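You operate a simulated robot arm through the tools that you are given. There is no shell and no other tool. Be economical: measure what you need, move in short steps, check, and stop when the job is done.

You are at the controls of a simulated robot arm. One attempt, no reset.

Task
Sand the old paint off the clamped block, wax the sanded patch, then open the vice.
Fine: sanding block and wax brush go back.
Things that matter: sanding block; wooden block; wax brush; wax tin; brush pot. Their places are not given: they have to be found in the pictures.

The check looks at the end state, three seconds after you hand in, the way a careful person would. Anything else that was tipped, shoved, dropped, spilled or broken makes it a failure.

Robot
A 6-joint arm with a two-finger parallel gripper, fixed in place. Base frame: the origin is at the foot of the arm, x ahead of it, y to its left, z up; the work surface is at about z = 900. Units: mm, degrees, N and s.
With the tool pointing down near the work surface it reaches from about 240 to 660 mm from the base axis. Its first joint turns from -66.0 to 66.0 degrees. Payload 2.9 kg.
The TCP is the grasp point between the finger pads, 30 mm short of the fingertips. In the tool frame z runs along the fingers and y along their closing line. Largest opening 110 mm; finger width 20, thickness 10; the body of the gripper, 48 by 112 mm, starts 55 mm behind the TCP.
Orientation is that of the tool frame in the base frame, as a unit quaternion [x, y, z, w]. With the fingers straight down and closing along the base's y, the tool's x points along the base's -x, its y along +y and its z along -z.

Tools
- The arm moves only by the tool arm_command. Its argument "steps" is a list of rows, each an object (a shift or turn left out is 0, a gripper value left out holds the last) with "offset": the shift along the tool's x, y, z in mm, a list of three; "rotation": the turn, a rotation vector about the tool's x, y, z in degrees, a list of three; "grip": the finger opening in mm, from 0 to 110. In form: [{"offset": [tx, ty, tz], "rotation": [ax, ay, az], "grip": grip}, ...]. A call has 1 to 8 rows; each row is the pose to reach, as a shift and turn from the pose commanded when the call began, along the tool's axes at that moment. Each row takes 0.2 s and may step no farther than 50 mm and 8.6 degrees from the row before; otherwise, or with a gripper value out of range, the whole call is refused. A pose out of reach is approached as far as the arm can. The call stops where the force on the tool passes 40 N (or 10 N more than at its start, if that is more) or the arm is blocked; 0.2 s more then pass. The fingers move at their own pace (about 108 mm/s each) and stop on an object; they squeeze with about 40 N. The grip force told is the motor's: it shows also when the fingers shut on nothing. Time passes only in rows, and 0.2 s behind the last, so rows that repeat a pose let the fingers close. It gives the time, the measured TCP pose, the force on the tool (base axes), the opening and the grip force at its end, in the units of the frame above (readings bear some noise), and new pictures: "show" is both (left out), scene, wrist or none.
- Cameras (640 x 400 px; columns grow to the right, rows downward): "scene" is fixed at [76.2, 429.8, 1394.4]; the picture's right is [-0.78, -0.62, 0.00], its down [-0.30, 0.38, -0.87] and it looks along [0.54, -0.68, -0.49] (base axes); focal length 255 px, centre (320, 200). "wrist" rides on the gripper at [-36, 0, -57] in the tool frame; the picture's right is [0.00, -1.00, 0.00], its down [0.97, 0.00, -0.24] and it looks along [0.24, 0.00, 0.97] (tool axes); focal length 218 px, centre (320, 200).
- point_at(camera, pixels): there is no depth. For up to 12 entries [column, row, z] of the newest picture of that camera ("zoom" is the newest enlarged one), the place [x, y] in the base frame at which the ray of that pixel passes the height z, good to about 2 mm. The clock stands still meanwhile.
- close_up(camera, box): a new picture of the part [left, top, right, bottom] of that camera's present view, enlarged. The clock stands still meanwhile.
- sign_off(): hands the job in; it is judged then, once.

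Keep the steps short. Do not move on a guess: measure, check each grasp and each placing, and mend mistakes. In all there are 80 turns and 120 pictures (those below and enlarged ones count). Leave the gripper open and the arm clear of the work at the hand-in unless told otherwise, and finish with a single line.

The tools are called by a JSON object that holds its "method" and its "body". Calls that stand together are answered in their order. arm_command: Moves the arm, as the interface text tells. Its arguments: {"type":"object","properties":{"steps":{"type":"array"},"show":{"type":"string","enum":["both","scene","wrist","none"]}},"required":["steps"]} The other tools are called the same way: point_at (camera, pixels) gives the place at which the rays of pixels pass given heights; close_up (camera, box) takes an enlarged picture of a part of a camera's view; sign_off () hands the job in.

At the start:

```text
clock: 0.0
ee_pos: [386.5, -19.6, 1310.4]
tcp_rot: [0.0, 1.0, -0.001, 0.001]
contact_force: [-0.4, 0.3, -0.1]
grip_width: 110.0
gripper_force: 0.0
```

scene: 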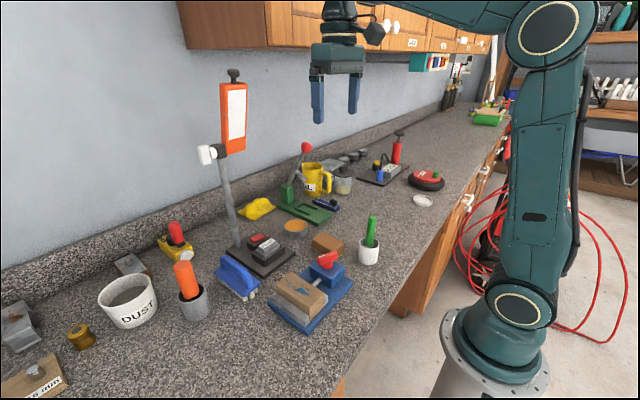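
wrist: 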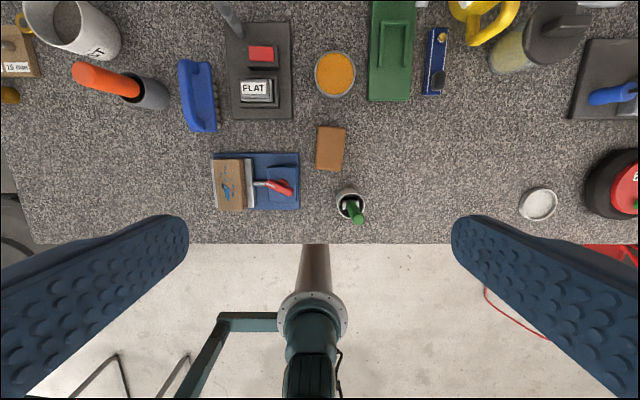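

I see the vice with the block near wrist (255,182), a tan block at (331,148), a pot with green-handled brush at (350,207), and an orange tin at (335,73). I'll look closer before moving.

{"method": "close_up", "body": {"camera": "scene", "box": [210, 200, 410, 340]}}

{"method": "close_up", "body": {"camera": "wrist", "box": [170, 0, 410, 240]}}

```text
2.86 times, centred on (310, 270) of scene
```

zoom: 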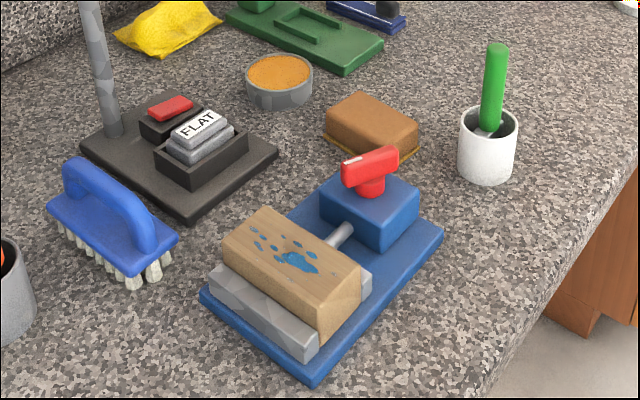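

```text
1.67 times, centred on (290, 120) of wrist
```

zoom: 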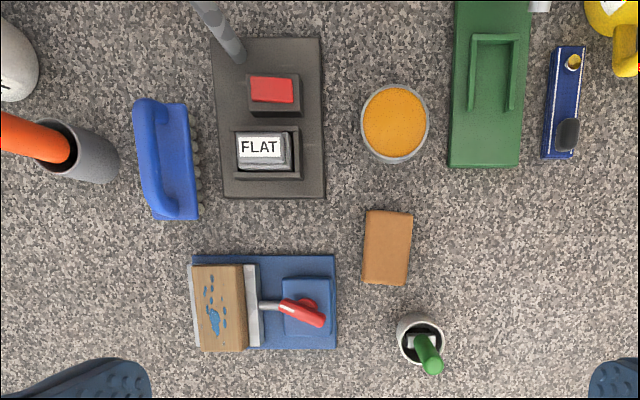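

The brown block with the gold underside looks like the sanding block. There are two pots with handles, one grey and orange and one white and green. I'll check which is the wax brush, and get rough positions.

{"method": "close_up", "body": {"camera": "scene", "box": [80, 210, 240, 340]}}

{"method": "close_up", "body": {"camera": "scene", "box": [270, 130, 450, 240]}}

{"method": "point_at", "body": {"camera": "wrist", "pixels": [[331, 148, 930], [318, 128, 930], [345, 128, 930], [315, 168, 930], [342, 170, 930], [335, 73, 920], [213, 159, 940], [243, 159, 940], [215, 211, 940], [246, 211, 940], [350, 203, 950], [358, 219, 1010]]}}

```text
3.08 times, centred on (160, 275) of scene
```

zoom: 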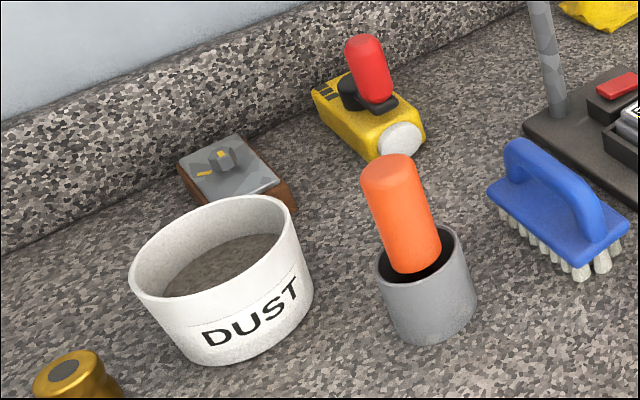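

```text
3.56 times, centred on (360, 185) of scene
```

zoom: 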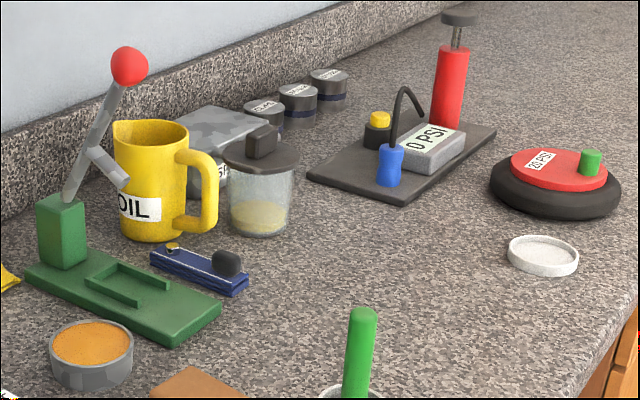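

```text
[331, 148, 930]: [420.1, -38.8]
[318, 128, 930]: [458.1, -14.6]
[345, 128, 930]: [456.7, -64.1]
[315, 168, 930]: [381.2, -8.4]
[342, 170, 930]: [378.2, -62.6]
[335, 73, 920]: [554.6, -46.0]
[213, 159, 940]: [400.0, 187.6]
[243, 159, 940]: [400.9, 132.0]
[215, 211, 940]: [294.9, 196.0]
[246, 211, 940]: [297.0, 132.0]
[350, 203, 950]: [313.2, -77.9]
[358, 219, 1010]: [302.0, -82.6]
```

The green-handled item in the white pot appears to be a brush. I'll move closer, above the vice and sanding block, for precise measuring.

{"method": "arm_command", "body": {"steps": [{"offset": [-5, 20, 40]}, {"offset": [-10, 40, 80]}, {"offset": [-14, 60, 120]}, {"offset": [-14, 80, 160]}, {"offset": [-14, 80, 160]}], "show": "wrist"}}

```text
clock: 1.2
ee_pos: [402.4, 60.4, 1148.5]
tcp_rot: [0.0, 1.0, 0.0, 0.0]
contact_force: [0.2, 0.4, 0.7]
grip_width: 110.2
gripper_force: 0.1
```

wrist: 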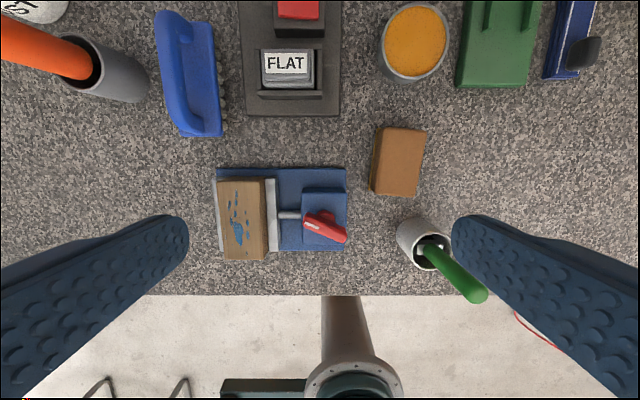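

{"method": "close_up", "body": {"camera": "wrist", "box": [200, 150, 360, 270]}}

{"method": "close_up", "body": {"camera": "wrist", "box": [350, 110, 510, 310]}}

{"method": "close_up", "body": {"camera": "scene", "box": [260, 240, 360, 335]}}

```text
3.33 times, centred on (280, 210) of wrist
```

zoom: 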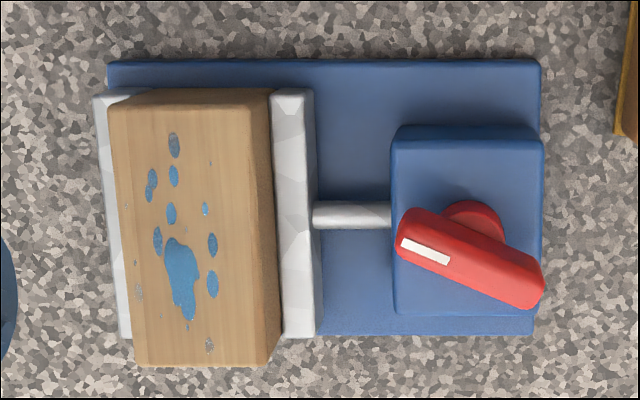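

```text
2.00 times, centred on (430, 210) of wrist
```

zoom: 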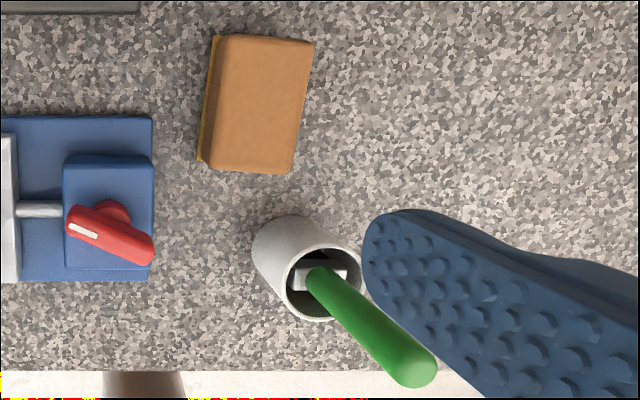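

```text
4.21 times, centred on (310, 288) of scene
```

zoom: 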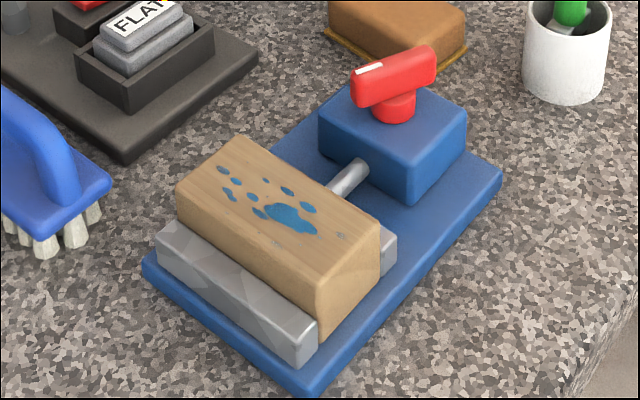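

Now triangulating heights using both cameras: block corners, lever, sanding block, brush tip, pot rim.

{"method": "point_at", "body": {"camera": "wrist", "pixels": [[217, 180, 950], [217, 180, 970], [225.5, 259, 950], [225.5, 259, 970], [257, 178, 960], [264, 259, 960], [325, 225, 960], [325, 225, 980], [478, 292, 1000], [478, 292, 1050], [425, 243, 960], [425, 243, 980]]}}

{"method": "point_at", "body": {"camera": "scene", "pixels": [[276.5, 284, 950], [276.5, 284, 970], [309.5, 306, 950], [309.5, 306, 970], [291, 273, 960], [324, 294, 960], [327, 257, 960], [327, 257, 980], [372, 218, 1000], [372, 218, 1050], [369, 243, 960], [369, 243, 980]]}}

```text
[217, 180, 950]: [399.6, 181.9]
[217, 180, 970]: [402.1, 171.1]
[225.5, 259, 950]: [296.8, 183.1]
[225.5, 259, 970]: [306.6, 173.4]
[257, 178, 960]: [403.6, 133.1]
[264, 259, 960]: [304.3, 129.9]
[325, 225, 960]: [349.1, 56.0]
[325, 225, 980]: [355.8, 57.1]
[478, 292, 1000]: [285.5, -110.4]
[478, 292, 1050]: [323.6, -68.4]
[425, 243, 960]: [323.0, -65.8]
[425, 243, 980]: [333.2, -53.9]
```

```text
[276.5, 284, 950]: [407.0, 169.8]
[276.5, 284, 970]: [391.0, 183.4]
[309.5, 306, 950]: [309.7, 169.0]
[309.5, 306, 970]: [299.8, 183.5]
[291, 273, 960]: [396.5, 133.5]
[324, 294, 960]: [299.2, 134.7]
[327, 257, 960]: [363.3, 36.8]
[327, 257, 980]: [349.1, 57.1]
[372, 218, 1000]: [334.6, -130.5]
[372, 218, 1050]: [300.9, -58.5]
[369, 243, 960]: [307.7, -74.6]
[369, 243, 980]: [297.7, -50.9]
```

{"method": "point_at", "body": {"camera": "wrist", "pixels": [[381, 127.5, 930], [381, 127.5, 940], [427, 131, 930], [427, 131, 940], [416, 196.5, 930], [416, 196.5, 940], [375, 192.5, 930], [375, 192.5, 940], [413, 45, 920], [389, 45, 920], [437, 45, 920], [413, 10, 920]]}}

{"method": "point_at", "body": {"camera": "scene", "pixels": [[312.7, 238.5, 930], [312.7, 238.5, 940], [345, 244, 930], [345, 244, 940], [326.7, 232, 930], [326.7, 232, 940], [331, 252, 930], [331, 252, 940], [311.6, 247.5, 900], [295, 227, 920], [284, 226, 920], [307, 228, 920]]}}

{"method": "close_up", "body": {"camera": "scene", "box": [270, 200, 400, 280]}}

```text
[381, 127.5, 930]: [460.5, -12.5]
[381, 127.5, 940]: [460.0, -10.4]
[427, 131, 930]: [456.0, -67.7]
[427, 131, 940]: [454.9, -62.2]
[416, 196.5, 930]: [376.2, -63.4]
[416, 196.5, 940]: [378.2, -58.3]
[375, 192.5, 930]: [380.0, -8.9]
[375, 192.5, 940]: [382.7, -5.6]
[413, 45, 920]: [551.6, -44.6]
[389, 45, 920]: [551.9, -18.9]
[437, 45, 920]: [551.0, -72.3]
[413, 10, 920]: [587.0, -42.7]
```

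```text
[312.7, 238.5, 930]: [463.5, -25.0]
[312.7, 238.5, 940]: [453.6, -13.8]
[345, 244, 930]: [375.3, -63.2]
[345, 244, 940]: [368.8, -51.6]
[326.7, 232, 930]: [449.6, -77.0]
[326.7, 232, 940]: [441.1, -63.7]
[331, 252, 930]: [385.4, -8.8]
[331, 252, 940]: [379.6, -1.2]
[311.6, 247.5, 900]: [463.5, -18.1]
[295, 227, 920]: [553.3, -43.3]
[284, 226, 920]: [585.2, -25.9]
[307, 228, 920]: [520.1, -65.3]
```

```text
4.92 times, centred on (335, 240) of scene
```

zoom: 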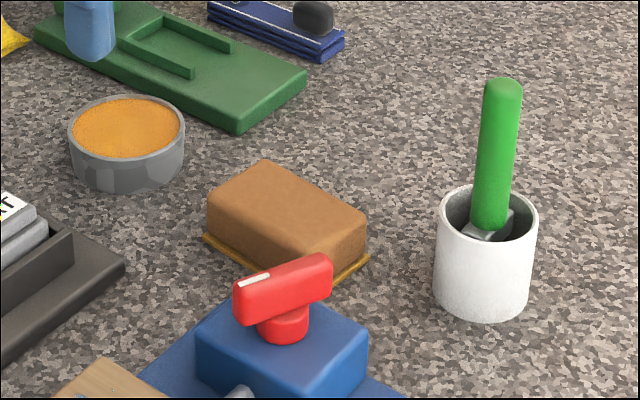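

Sanding block: centre ≈(418,-37), top ≈934, 78×55, turned about -3°. Wood top z≈960, centre (350,155). Moving above the sanding block, with a 3° turn, and lowering partway.

{"method": "arm_command", "body": {"steps": [{"offset": [-5, -35, 20], "grip": 90}, {"offset": [-10, -70, 50], "rotation": [0, 0, 3]}, {"offset": [-15.6, -97, 90], "rotation": [0, 0, 3]}, {"offset": [-15.6, -97, 130], "rotation": [0, 0, 3]}, {"offset": [-15.6, -97, 150], "rotation": [0, 0, 3]}, {"offset": [-15.6, -97, 150], "rotation": [0, 0, 3]}]}}

```text
clock: 2.6
ee_pos: [417.0, -38.9, 999.5]
tcp_rot: [0.026, 1.0, 0.001, 0.001]
contact_force: [-0.1, 0.1, -0.7]
grip_width: 89.9
gripper_force: 0.0
```

scene: 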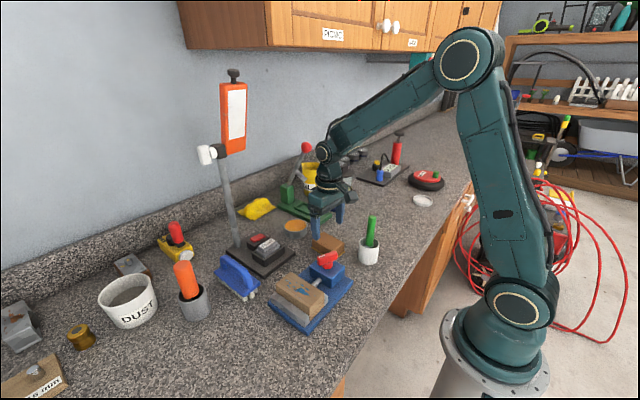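
wrist: 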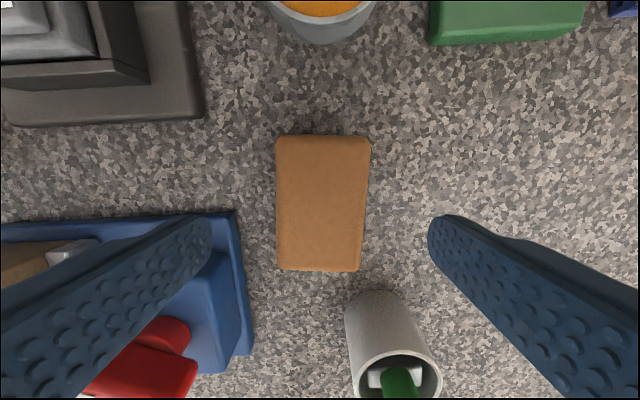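

The pads straddle the sanding block. Checking its centre and skew in this nearer view, and the vice edge clearance.

{"method": "point_at", "body": {"camera": "wrist", "pixels": [[277, 140, 934], [371, 142, 934], [277, 268, 934], [359, 270, 934], [236, 212, 912], [253, 352, 912], [232, 260, 940], [248, 345, 940], [375, 295, 900]]}}

```text
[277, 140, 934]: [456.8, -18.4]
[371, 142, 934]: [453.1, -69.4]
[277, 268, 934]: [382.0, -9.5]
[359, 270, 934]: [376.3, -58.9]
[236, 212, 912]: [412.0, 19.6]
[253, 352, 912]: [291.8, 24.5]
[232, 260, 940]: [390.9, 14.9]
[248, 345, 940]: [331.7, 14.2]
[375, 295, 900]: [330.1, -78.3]
```

Refined: centre (417,-39), skew about -7°. Turn 4° more, narrow to 72, and lower to z≈938 then close.

{"method": "arm_command", "body": {"steps": [{"offset": [0, 0, 0], "rotation": [0, 0, 4], "grip": 72}, {"offset": [0, 0, 30], "rotation": [0, 0, 4], "grip": 72}, {"offset": [0, 0, 50], "rotation": [0, 0, 4]}, {"offset": [0, 0, 61], "rotation": [0, 0, 4]}, {"offset": [0, 0, 61], "rotation": [0, 0, 4], "grip": 72}, {"offset": [0, 0, 61], "rotation": [0, 0, 4], "grip": 40}, {"offset": [0, 0, 61], "rotation": [0, 0, 4], "grip": 40}]}}

```text
clock: 4.2
ee_pos: [417.2, -36.4, 940.4]
tcp_rot: [0.062, 0.998, 0.001, 0.001]
contact_force: [0.2, 0.4, 0.0]
grip_width: 53.3
gripper_force: 40.1
```

scene: 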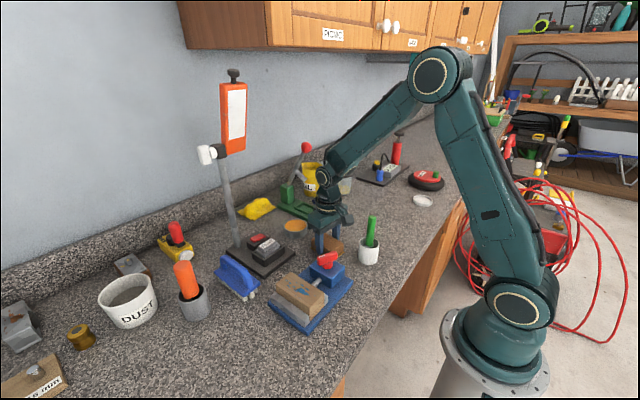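
wrist: 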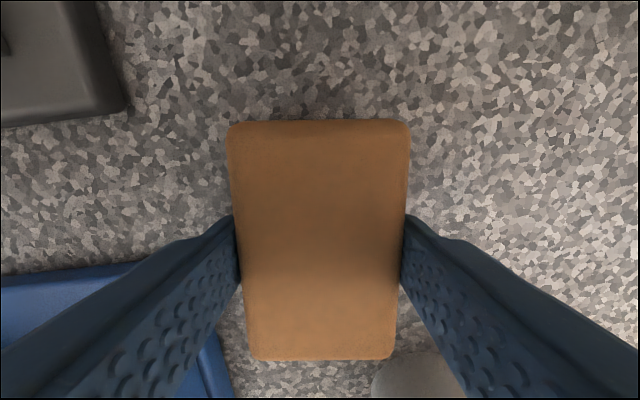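

Gripped at 53 mm wide. Lifting 120 mm straight up, then across to above the wood block (350,155), turning back 6°.

{"method": "arm_command", "body": {"steps": [{"offset": [0, 0, -40]}, {"offset": [0, 0, -80]}, {"offset": [0, 0, -120]}, {"offset": [20, 40, -120], "rotation": [0, 0, -1]}, {"offset": [40, 80, -120], "rotation": [0, 0, -3]}, {"offset": [60, 120, -120], "rotation": [0, 0, -5]}, {"offset": [78, 156, -120], "rotation": [0, 0, -6]}, {"offset": [90, 181, -120], "rotation": [0, 0, -6]}]}}

```text
clock: 6.0
ee_pos: [349.0, 153.0, 1058.6]
tcp_rot: [0.01, 1.0, 0.0, 0.0]
contact_force: [0.2, -0.2, -0.4]
grip_width: 53.2
gripper_force: 39.6
```

scene: 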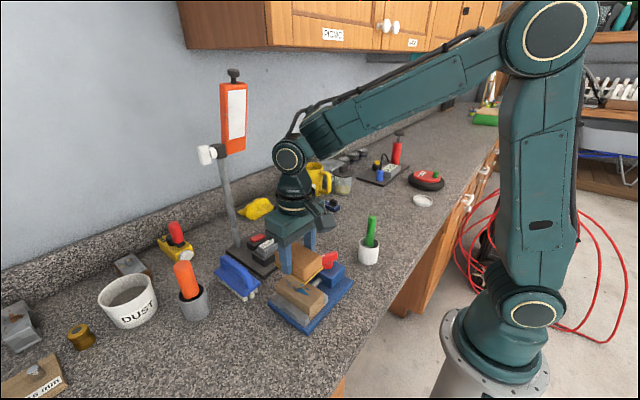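
wrist: 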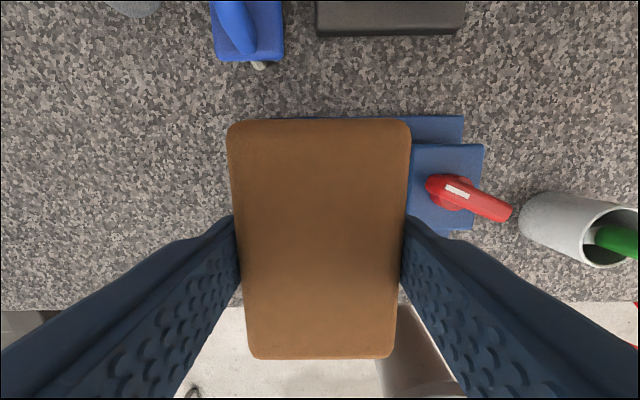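

Held well. Lowering gently; contact expected at TCP z≈1000.

{"method": "arm_command", "body": {"steps": [{"offset": [0, 2, 30]}, {"offset": [0, 2, 48]}, {"offset": [0, 2, 54]}, {"offset": [0, 2, 57]}, {"offset": [0, 2, 58]}], "show": "scene"}}

{"method": "close_up", "body": {"camera": "scene", "box": [240, 210, 370, 335]}}

```text
clock: 7.2
ee_pos: [349.2, 156.6, 1002.8]
tcp_rot: [0.009, 1.0, 0.001, 0.0]
contact_force: [0.4, -0.1, -0.8]
grip_width: 53.2
gripper_force: 40.2
```

scene: 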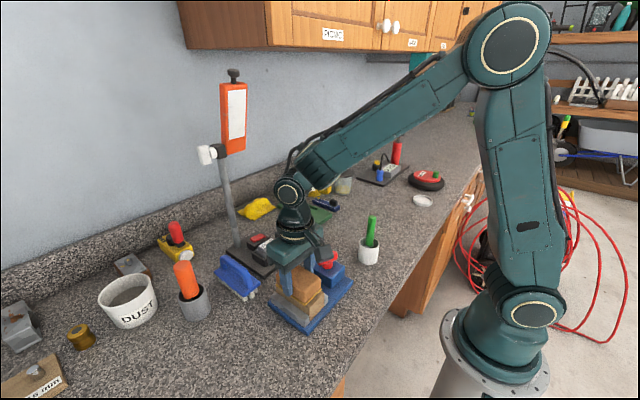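

```text
3.20 times, centred on (305, 272) of scene
```

zoom: 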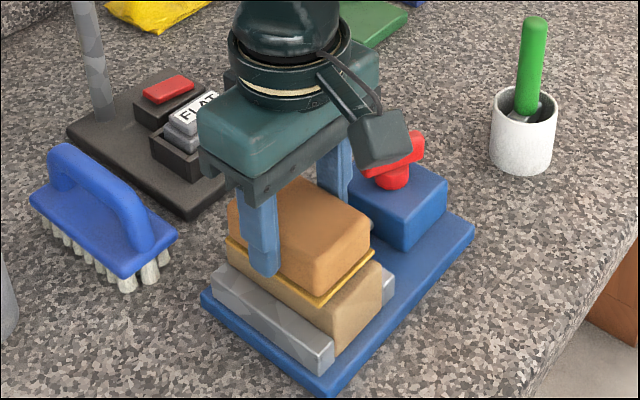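

No contact yet. Lowering 1 mm at a time.

{"method": "arm_command", "body": {"steps": [{"offset": [0, 0, 1]}, {"offset": [0, 0, 2]}, {"offset": [0, 0, 3]}], "show": "none"}}

```text
clock: 8.0
ee_pos: [350.0, 157.3, 999.3]
tcp_rot: [0.009, 1.0, 0.0, 0.0]
contact_force: [-2.6, -3.5, 11.8]
grip_width: 53.3
gripper_force: 40.0
```

Contact with about 12 N. Now stroking along x.

{"method": "arm_command", "body": {"steps": [{"offset": [12, 0, 0]}, {"offset": [24, 0, 0]}, {"offset": [8, 0, 0]}, {"offset": [-8, 0, 0]}, {"offset": [-24, 0, 0]}, {"offset": [-8, 0, 0]}, {"offset": [8, 0, 0]}, {"offset": [24, 0, 0]}], "show": "none"}}

{"method": "arm_command", "body": {"steps": [{"offset": [-16, 0, 0]}, {"offset": [-32, 0, 0]}, {"offset": [-48, 0, 0]}, {"offset": [-32, 0, 0]}, {"offset": [-16, 0, 0]}, {"offset": [0, 0, 0]}, {"offset": [-16, 0, 0]}, {"offset": [-50, 0, 0]}], "show": "scene"}}

{"method": "close_up", "body": {"camera": "scene", "box": [240, 210, 370, 335]}}

```text
clock: 9.8
ee_pos: [327.5, 157.7, 1000.3]
tcp_rot: [0.009, 1.0, 0.002, 0.004]
contact_force: [10.8, -0.6, 28.0]
grip_width: 53.5
gripper_force: 39.8
```

```text
clock: 11.6
ee_pos: [377.9, 156.9, 999.1]
tcp_rot: [0.009, 1.0, 0.001, 0.0]
contact_force: [-0.3, -1.7, -1.8]
grip_width: 53.5
gripper_force: 40.0
```

scene: 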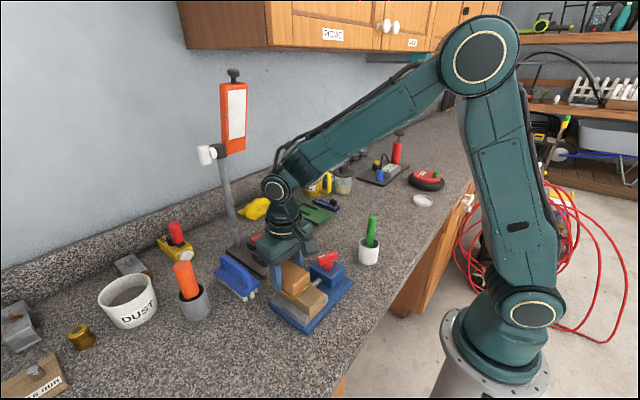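

```text
3.20 times, centred on (305, 272) of scene
```

zoom: 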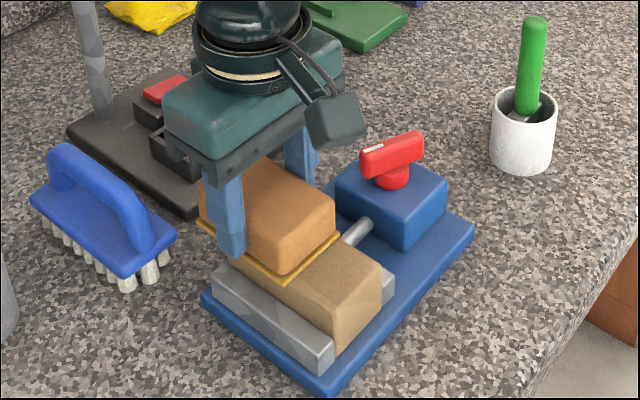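

The exposed part looks clean. Lifting to inspect the whole top.

{"method": "arm_command", "body": {"steps": [{"offset": [0, 0, -30]}, {"offset": [0, 0, -75]}, {"offset": [-20, -40, -75]}, {"offset": [-40, -80, -75]}], "show": "scene"}}

{"method": "close_up", "body": {"camera": "scene", "box": [240, 240, 360, 335]}}

```text
clock: 12.6
ee_pos: [415.4, 75.4, 1071.2]
tcp_rot: [0.009, 1.0, 0.001, 0.001]
contact_force: [-0.5, 0.1, -0.2]
grip_width: 53.1
gripper_force: 40.4
```

scene: 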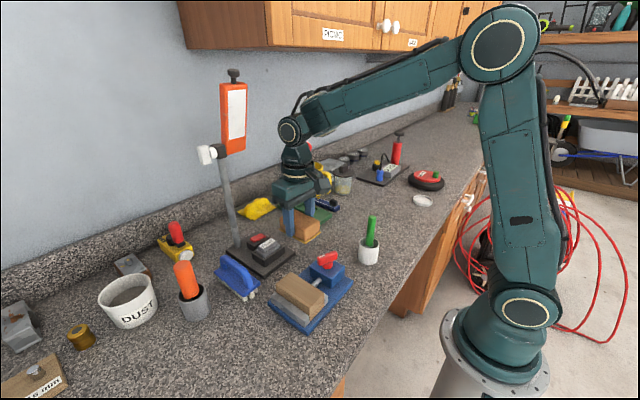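

```text
4.21 times, centred on (300, 288) of scene
```

zoom: 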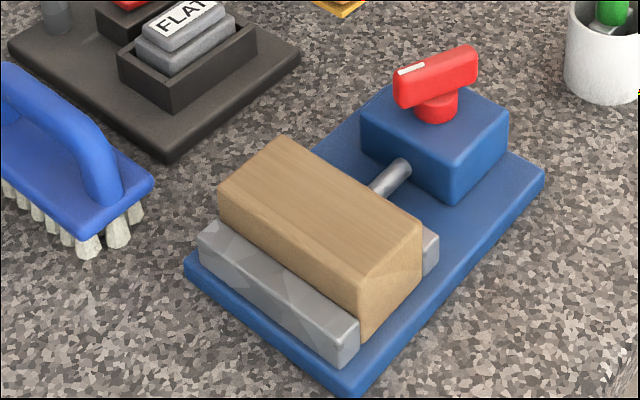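

Paint is all gone. Returning the sanding block to (417,-36), turned back to its original skew, first to 5 mm above.

{"method": "arm_command", "body": {"steps": [{"offset": [-1, -40, 0], "rotation": [0, 0, 2]}, {"offset": [-2, -80, 0], "rotation": [0, 0, 4]}, {"offset": [-3.8, -112, 20], "rotation": [0, 0, 6]}, {"offset": [-3.8, -112, 65], "rotation": [0, 0, 6]}, {"offset": [-3.8, -112, 105], "rotation": [0, 0, 6]}, {"offset": [-3.8, -112, 123], "rotation": [0, 0, 6]}, {"offset": [-3.8, -112, 127], "rotation": [0, 0, 6]}, {"offset": [-3.8, -112, 128], "rotation": [0, 0, 6]}]}}

```text
clock: 14.4
ee_pos: [416.6, -36.6, 945.7]
tcp_rot: [0.061, 0.998, 0.0, 0.001]
contact_force: [-0.5, -1.3, -2.2]
grip_width: 53.6
gripper_force: 39.9
```

scene: 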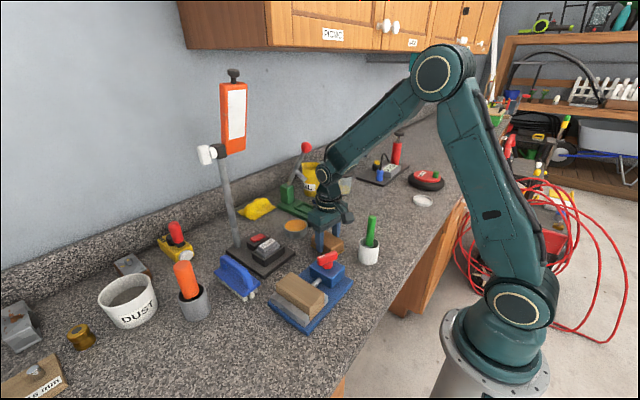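
wrist: 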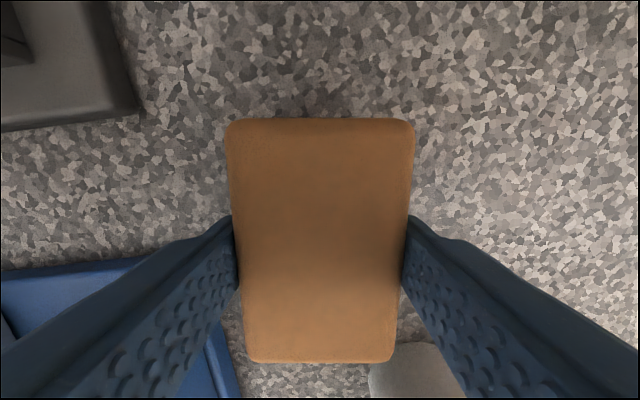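

Now lowering gently until the table is felt.

{"method": "arm_command", "body": {"steps": [{"offset": [0, 0, 1]}, {"offset": [0, 0, 2]}, {"offset": [0, 0, 3]}, {"offset": [0, 0, 3]}], "show": "none"}}

```text
clock: 15.4
ee_pos: [416.4, -35.6, 942.9]
tcp_rot: [0.061, 0.998, 0.0, 0.0]
contact_force: [0.8, 0.3, -1.1]
grip_width: 53.3
gripper_force: 40.2
```

{"method": "arm_command", "body": {"steps": [{"offset": [0, 0, 1]}, {"offset": [0, 0, 2]}, {"offset": [0, 0, 2.5]}], "show": "none"}}

```text
clock: 16.2
ee_pos: [416.4, -36.8, 940.8]
tcp_rot: [0.061, 0.998, 0.001, 0.002]
contact_force: [-0.1, -0.1, -0.9]
grip_width: 53.6
gripper_force: 40.1
```

{"method": "arm_command", "body": {"steps": [{"offset": [0, 0, 0.7]}, {"offset": [0, 0, 1.5]}, {"offset": [0, 0, 1.5]}], "show": "none"}}

```text
clock: 17.0
ee_pos: [417.0, -36.0, 939.4]
tcp_rot: [0.061, 0.998, 0.0, 0.001]
contact_force: [0.1, 0.2, -0.4]
grip_width: 53.3
gripper_force: 40.1
```

{"method": "arm_command", "body": {"steps": [{"offset": [0, 0, 0.7]}, {"offset": [0, 0, 1.4]}, {"offset": [0, 0, 1.4]}], "show": "none"}}

```text
clock: 17.8
ee_pos: [416.2, -36.8, 937.8]
tcp_rot: [0.061, 0.998, 0.001, 0.001]
contact_force: [-5.8, 0.4, 22.9]
grip_width: 53.5
gripper_force: 40.3
```

It's on the table. Opening to 70 and rising straight up.

{"method": "arm_command", "body": {"steps": [{"offset": [0, 0, -0.7]}, {"offset": [0, 0, -0.7], "grip": 70}, {"offset": [0, 0, -0.7], "grip": 70}, {"offset": [0, 0, -30], "grip": 70}, {"offset": [0, 0, -75], "grip": 70}, {"offset": [0, 0, -120], "grip": 70}, {"offset": [0, 0, -160], "grip": 70}]}}

{"method": "close_up", "body": {"camera": "wrist", "box": [300, 200, 460, 340]}}

```text
clock: 19.4
ee_pos: [416.1, -35.9, 1098.1]
tcp_rot: [0.06, 0.998, 0.001, 0.001]
contact_force: [0.1, 0.0, 0.0]
grip_width: 70.1
gripper_force: 0.1
```

scene: 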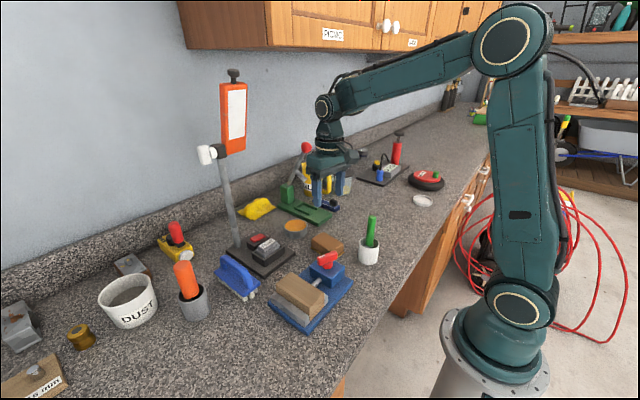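
wrist: 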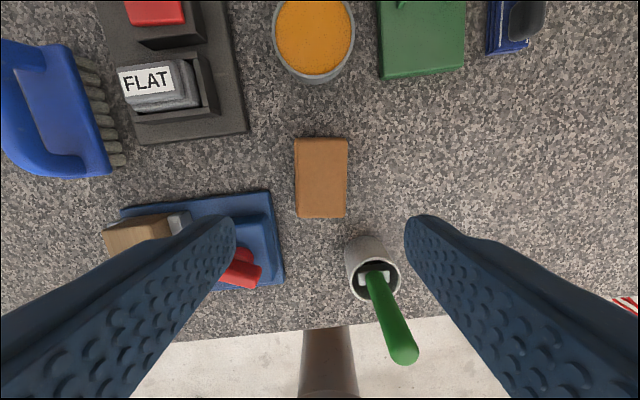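

```text
2.86 times, centred on (380, 270) of wrist
```

zoom: 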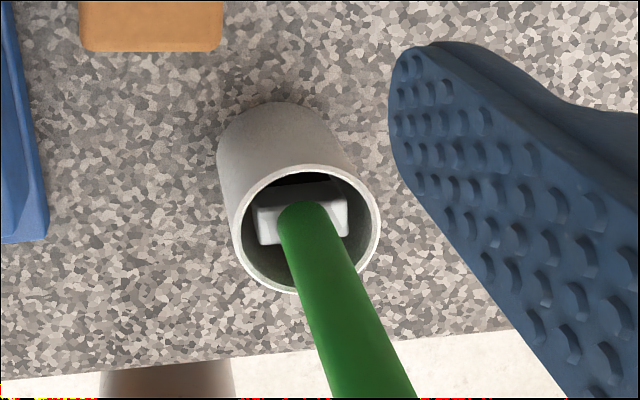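

Sanding block sits in its original spot. Now measuring brush handle tip, handle foot, and pot rim with both cameras.

{"method": "point_at", "body": {"camera": "wrist", "pixels": [[403, 348, 1030], [403, 348, 1040], [375.3, 280.4, 940], [375.3, 280.4, 950], [373.6, 274, 940], [373.6, 274, 950], [351, 285, 950], [400, 276, 950], [375, 305, 950], [312, 38, 920], [296, 140, 934], [345, 216, 934]]}}

{"method": "close_up", "body": {"camera": "scene", "box": [345, 205, 395, 270]}}

{"method": "point_at", "body": {"camera": "scene", "pixels": [[372, 217, 1030], [372, 217, 1040], [369, 243, 940], [369, 243, 950], [369, 246, 950], [358, 243, 950], [380, 243, 950]]}}

```text
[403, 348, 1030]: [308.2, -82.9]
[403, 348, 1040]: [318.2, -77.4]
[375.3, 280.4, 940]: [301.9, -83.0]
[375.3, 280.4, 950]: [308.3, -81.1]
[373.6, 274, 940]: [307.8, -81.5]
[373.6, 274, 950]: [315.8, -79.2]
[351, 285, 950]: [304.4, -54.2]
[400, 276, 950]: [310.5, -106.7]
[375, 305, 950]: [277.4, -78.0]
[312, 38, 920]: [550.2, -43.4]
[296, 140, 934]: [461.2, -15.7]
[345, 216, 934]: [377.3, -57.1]
```

```text
6.15 times, centred on (370, 238) of scene
```

zoom: 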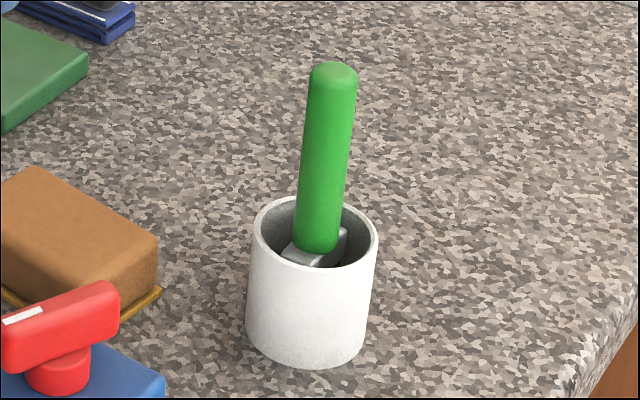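

```text
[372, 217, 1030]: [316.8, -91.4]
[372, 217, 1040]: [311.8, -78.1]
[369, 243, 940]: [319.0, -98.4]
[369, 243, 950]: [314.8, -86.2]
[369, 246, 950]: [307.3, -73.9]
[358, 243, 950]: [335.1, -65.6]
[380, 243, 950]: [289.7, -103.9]
```

Brush handle is nearly vertical at (312,-81), from z≈945 to 1036; pot rim ≈953. Moving above it at the present height (fingertips 1068, clear) with the fingers squared to the base.

{"method": "arm_command", "body": {"steps": [{"offset": [30, -18, 0], "rotation": [0, 0, -2], "grip": 50}, {"offset": [60, -36, 0], "rotation": [0, 0, -5], "grip": 50}, {"offset": [97.8, -57.1, 0], "rotation": [0, 0, -7], "grip": 50}, {"offset": [97.8, -57.1, 0], "rotation": [0, 0, -7], "grip": 50}]}}

```text
clock: 20.4
ee_pos: [311.0, -79.5, 1098.0]
tcp_rot: [-0.001, 1.0, 0.0, 0.0]
contact_force: [-0.2, -0.1, 0.4]
grip_width: 50.1
gripper_force: 0.1
```

scene: 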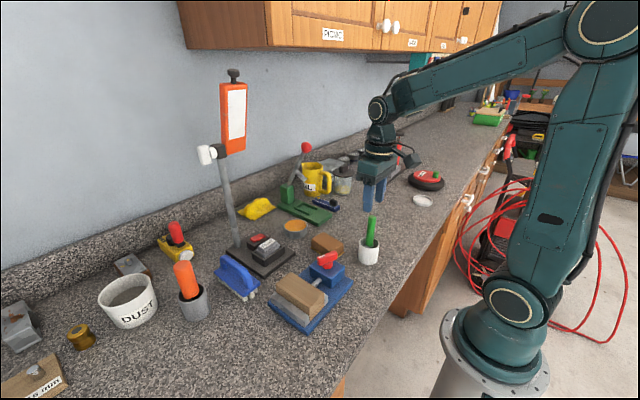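
wrist: 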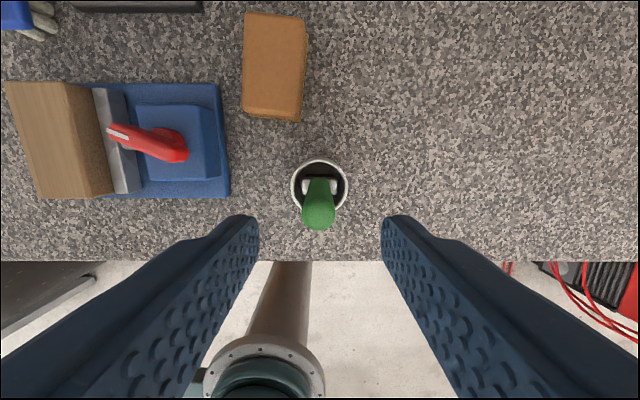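

Well lined up: tip at (318,218) between the pads, ferrule wide along y. Confirming the tip, then descending.

{"method": "point_at", "body": {"camera": "wrist", "pixels": [[318, 217, 1036], [320, 184, 945], [303, 186, 945], [337, 186, 945], [291, 187, 953], [349, 187, 953], [320, 160, 953], [320, 215, 953]]}}

```text
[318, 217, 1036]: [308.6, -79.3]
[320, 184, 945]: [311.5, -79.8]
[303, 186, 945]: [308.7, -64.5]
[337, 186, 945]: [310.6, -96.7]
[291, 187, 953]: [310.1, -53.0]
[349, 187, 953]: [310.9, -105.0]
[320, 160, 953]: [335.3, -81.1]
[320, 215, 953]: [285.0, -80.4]
```

Descending to TCP z≈1000 and closing on the handle.

{"method": "arm_command", "body": {"steps": [{"offset": [0, 0, 35], "grip": 50}, {"offset": [0, 0, 70], "grip": 50}, {"offset": [0, 0, 97], "grip": 50}, {"offset": [0, 0, 97], "grip": 50}, {"offset": [0, 0, 97], "grip": 25}, {"offset": [0, 0, 97], "grip": 10}, {"offset": [0, 0, 97], "grip": 10}]}}

```text
clock: 22.0
ee_pos: [312.8, -81.4, 1001.3]
tcp_rot: [0.0, 1.0, 0.0, 0.001]
contact_force: [0.3, -0.7, -0.1]
grip_width: 18.6
gripper_force: 40.5
```

scene: 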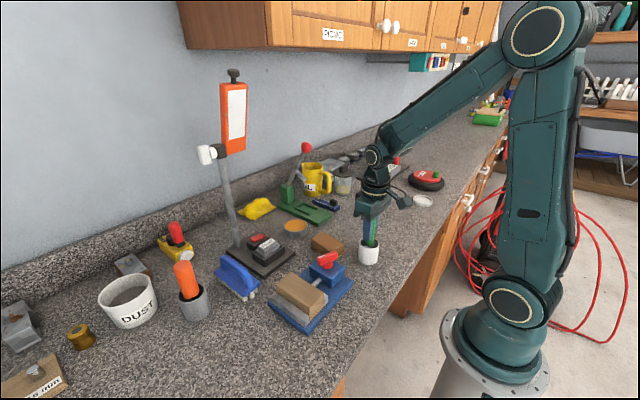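
wrist: 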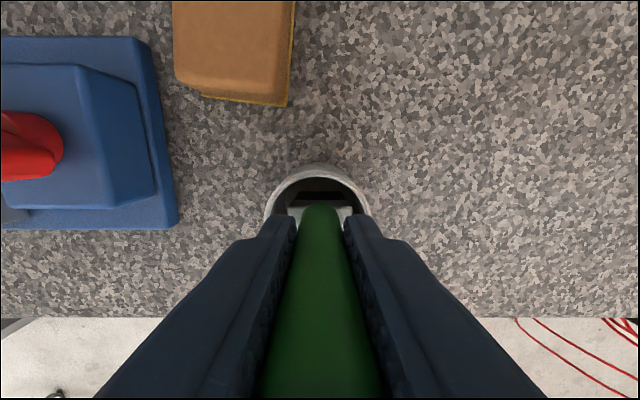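

Handle gripped (18.6 mm). Lifting straight up 120 mm.

{"method": "arm_command", "body": {"steps": [{"offset": [0, 0, -25]}, {"offset": [0, 0, -60]}, {"offset": [0, 0, -95]}, {"offset": [0, 0, -120]}, {"offset": [0, 0, -120]}]}}

{"method": "close_up", "body": {"camera": "scene", "box": [330, 150, 420, 270]}}

```text
clock: 23.2
ee_pos: [310.6, -81.3, 1122.0]
tcp_rot: [0.0, 1.0, 0.0, 0.001]
contact_force: [0.2, 0.0, -0.4]
grip_width: 18.8
gripper_force: 39.6
```

scene: 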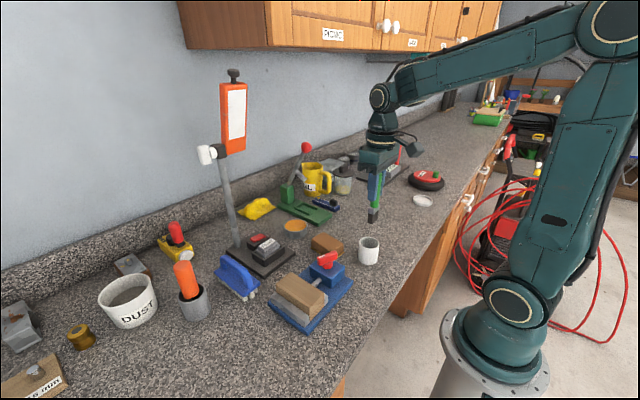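
wrist: 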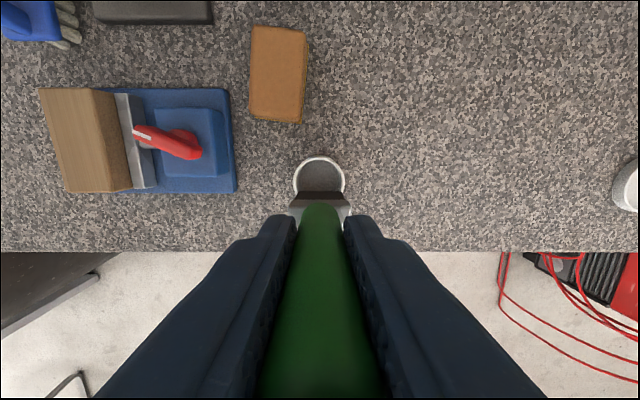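

```text
3.33 times, centred on (375, 210) of scene
```

zoom: 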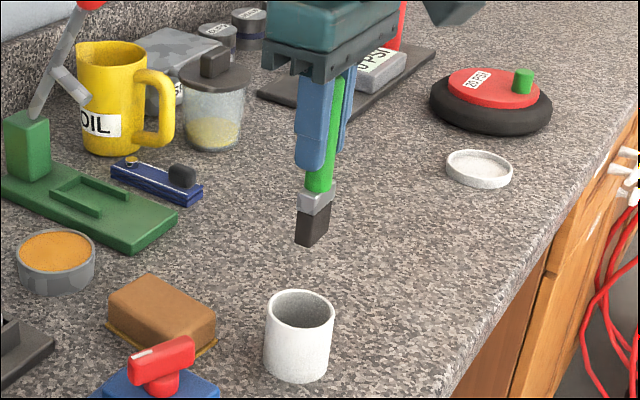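

Brush is out, with dark bristles below the ferrule. Measuring the bristle end's height at (311,-81).

{"method": "point_at", "body": {"camera": "scene", "pixels": [[372.5, 222, 1010], [372.5, 222, 1020], [372.5, 222, 1030], [369, 249, 905]]}}

{"method": "close_up", "body": {"camera": "scene", "box": [270, 210, 320, 245]}}

```text
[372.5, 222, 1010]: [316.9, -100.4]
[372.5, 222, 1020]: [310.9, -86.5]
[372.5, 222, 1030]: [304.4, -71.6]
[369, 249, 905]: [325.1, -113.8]
```

```text
11.43 times, centred on (295, 228) of scene
```

zoom: 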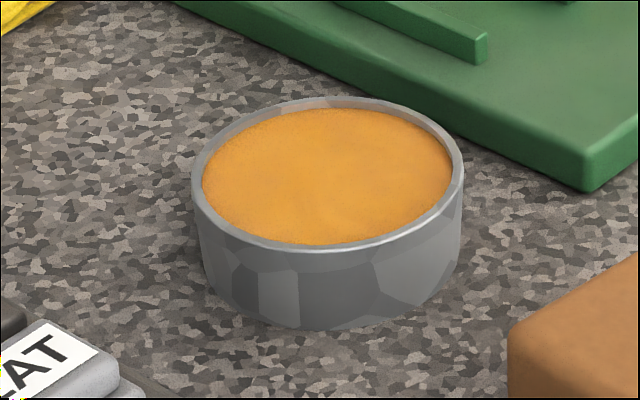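

Bristle end is about 99 mm below the TCP. Moving toward the tin (552,-45) at the current height, stopping short to look at clearances with the press lever.

{"method": "arm_command", "body": {"steps": [{"offset": [-45, 8, 0]}, {"offset": [-90, 16, 0]}, {"offset": [-135, 24, 0]}, {"offset": [-170, 36, 0]}, {"offset": [-170, 36, 0]}]}}

```text
clock: 24.4
ee_pos: [483.2, -43.5, 1121.2]
tcp_rot: [0.0, 1.0, 0.001, 0.001]
contact_force: [-0.2, -1.1, -0.2]
grip_width: 18.4
gripper_force: 39.5
```

scene: 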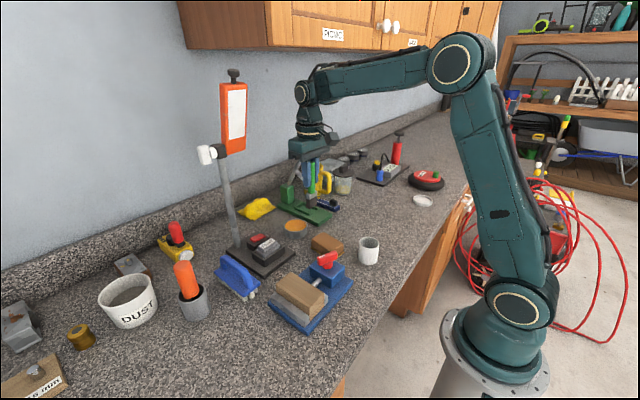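
wrist: 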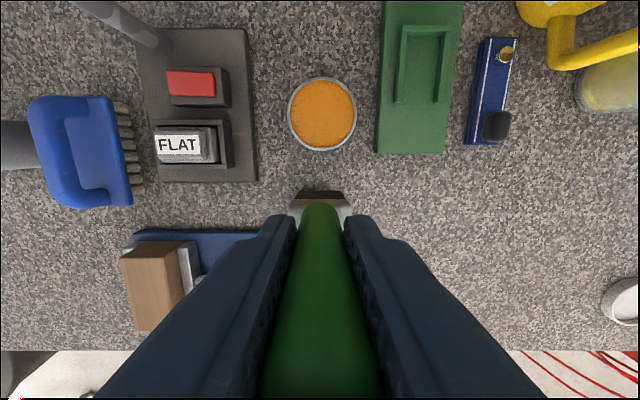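

{"method": "point_at", "body": {"camera": "wrist", "pixels": [[322, 114, 925], [288, 114, 925], [357, 114, 925], [322, 78, 925], [322, 151, 925], [440, 2, 925]]}}

{"method": "point_at", "body": {"camera": "scene", "pixels": [[295.5, 226.5, 925], [295.5, 226.5, 915], [295.5, 226.5, 935], [306, 148, 1050], [306, 148, 1080], [288, 192, 940]]}}

```text
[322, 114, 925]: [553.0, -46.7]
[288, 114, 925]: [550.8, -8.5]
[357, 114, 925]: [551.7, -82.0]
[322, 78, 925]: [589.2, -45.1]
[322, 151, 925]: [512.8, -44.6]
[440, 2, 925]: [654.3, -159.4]
```

```text
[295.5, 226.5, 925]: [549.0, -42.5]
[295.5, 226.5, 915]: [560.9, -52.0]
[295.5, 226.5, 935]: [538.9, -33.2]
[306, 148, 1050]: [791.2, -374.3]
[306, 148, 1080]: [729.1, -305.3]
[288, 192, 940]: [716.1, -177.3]
```

Tin centre (552,-45.5), radius about 37; the press lever is well away. Moving over it and lowering to just above the wax.

{"method": "arm_command", "body": {"steps": [{"offset": [-40, -2, 0]}, {"offset": [-69, -2, 0]}, {"offset": [-69, -2, 40]}, {"offset": [-69, -2, 75]}, {"offset": [-69, -2, 88]}, {"offset": [-69, -2, 88]}]}}

{"method": "close_up", "body": {"camera": "scene", "box": [270, 180, 350, 245]}}

```text
clock: 25.8
ee_pos: [549.5, -45.6, 1030.3]
tcp_rot: [0.0, 1.0, -0.001, 0.001]
contact_force: [0.8, -1.3, 0.2]
grip_width: 18.8
gripper_force: 40.1
```

scene: 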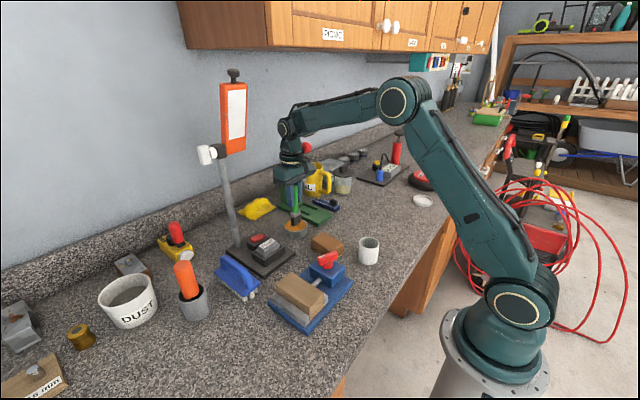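
wrist: 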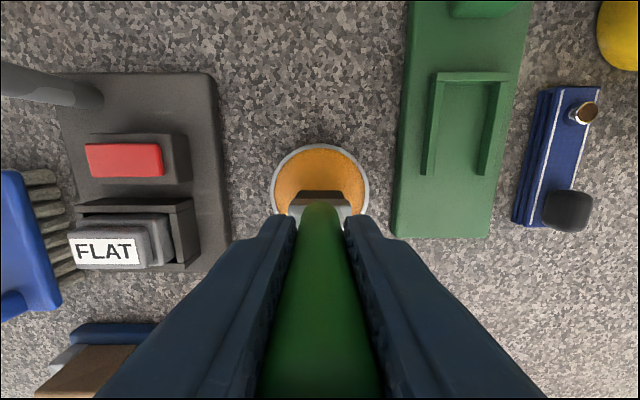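

```text
6.15 times, centred on (310, 212) of scene
```

zoom: 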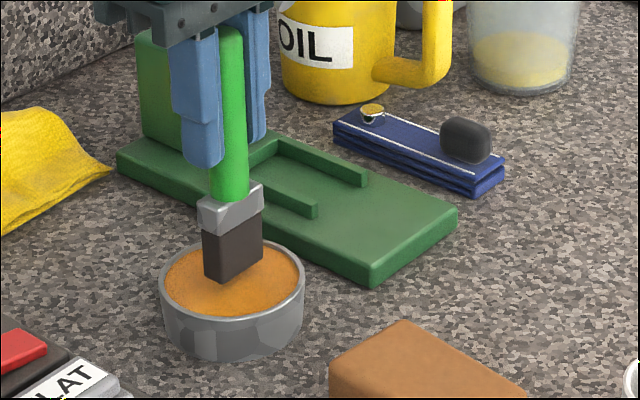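

Centred just above the wax. Lowering in small steps until I feel it.

{"method": "arm_command", "body": {"steps": [{"offset": [-1, 0, 3]}, {"offset": [-1, 0, 5]}, {"offset": [-1, 0, 7]}, {"offset": [-1, 0, 9]}, {"offset": [-1, 0, 10]}], "show": "scene"}}

{"method": "close_up", "body": {"camera": "scene", "box": [270, 180, 350, 245]}}

```text
clock: 27.0
ee_pos: [553.2, -46.4, 1023.6]
tcp_rot: [0.001, 1.0, 0.0, 0.003]
contact_force: [-0.6, 2.2, 10.3]
grip_width: 18.8
gripper_force: 39.8
```

scene: 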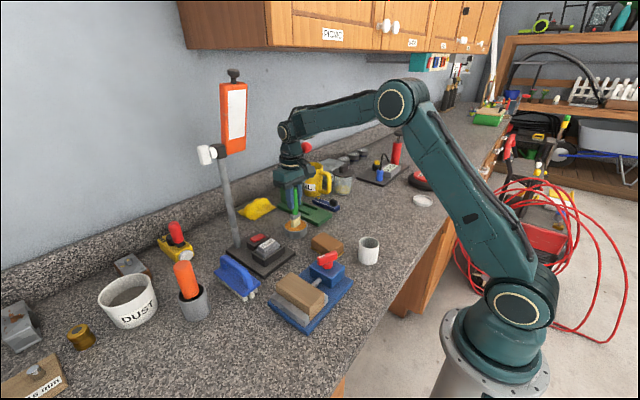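

```text
6.15 times, centred on (310, 212) of scene
```

zoom: 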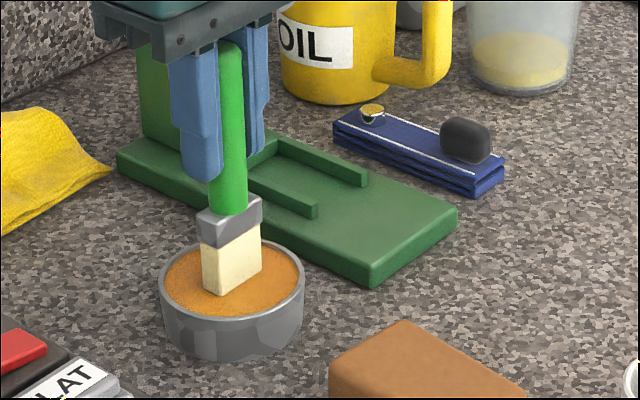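

The bristles turned cream: loaded with wax. Lifting, then coming back in x first (clear of the pole), then across to the wood.

{"method": "arm_command", "body": {"steps": [{"offset": [0, 0, -40]}, {"offset": [0, 0, -80]}, {"offset": [10, 0, -100]}, {"offset": [55, 0, -100]}, {"offset": [100, 10, -100]}, {"offset": [135, 40, -100]}, {"offset": [165, 75, -100]}], "show": "none"}}

{"method": "arm_command", "body": {"steps": [{"offset": [10, 35, 0]}, {"offset": [20, 75, 0]}, {"offset": [30, 110, 0]}, {"offset": [37, 126, 0]}, {"offset": [37, 126, 0]}]}}

{"method": "close_up", "body": {"camera": "scene", "box": [240, 190, 370, 335]}}

```text
clock: 28.6
ee_pos: [387.3, 26.8, 1123.8]
tcp_rot: [0.0, 1.0, 0.0, 0.001]
contact_force: [-0.1, 0.6, -1.0]
grip_width: 18.4
gripper_force: 39.6
```

```text
clock: 29.8
ee_pos: [350.2, 155.3, 1121.7]
tcp_rot: [0.0, 1.0, -0.001, 0.001]
contact_force: [1.2, 0.5, -0.1]
grip_width: 18.8
gripper_force: 40.0
```

scene: 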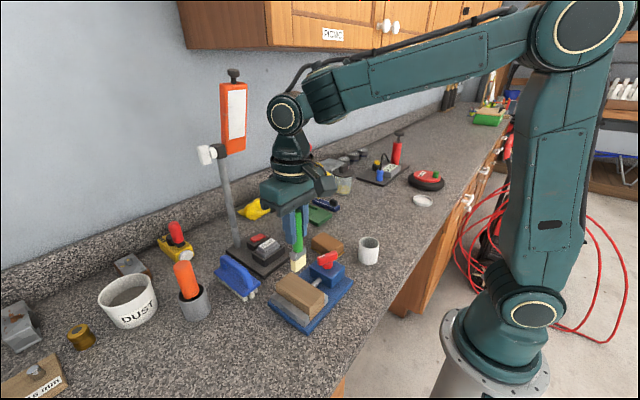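
wrist: 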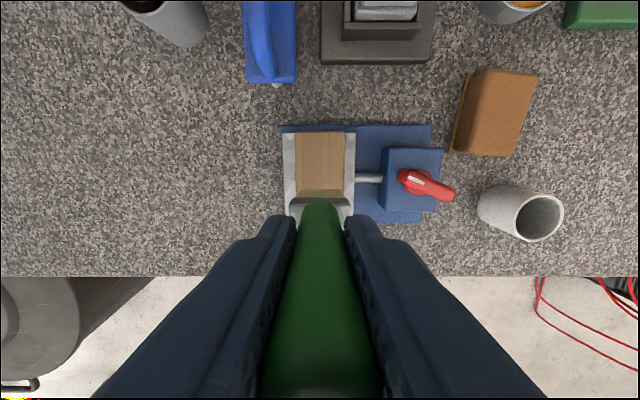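

```text
2.76 times, centred on (305, 262) of scene
```

zoom: 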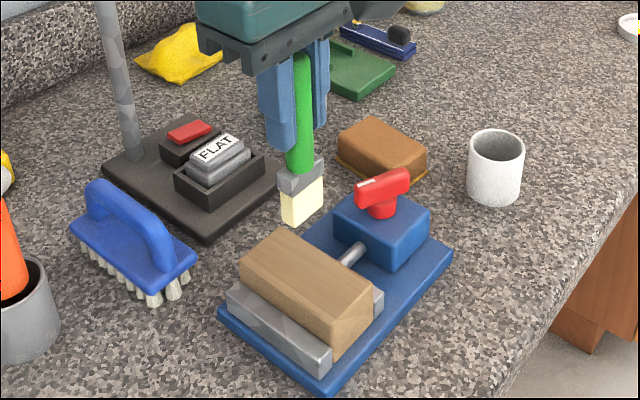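

Positioned over the wood. Moving toward its far end (x≈385, y≈148) and lowering near the surface, then feeling for contact.

{"method": "arm_command", "body": {"steps": [{"offset": [-35, -7, 20]}, {"offset": [-35, -7, 45]}, {"offset": [-35, -7, 56]}, {"offset": [-35, -7, 59]}, {"offset": [-35, -7, 61]}, {"offset": [-35, -7, 62]}], "show": "none"}}

```text
clock: 31.2
ee_pos: [385.2, 146.7, 1060.3]
tcp_rot: [0.0, 1.0, 0.0, 0.002]
contact_force: [-0.9, 1.6, 4.4]
grip_width: 18.8
gripper_force: 40.4
```

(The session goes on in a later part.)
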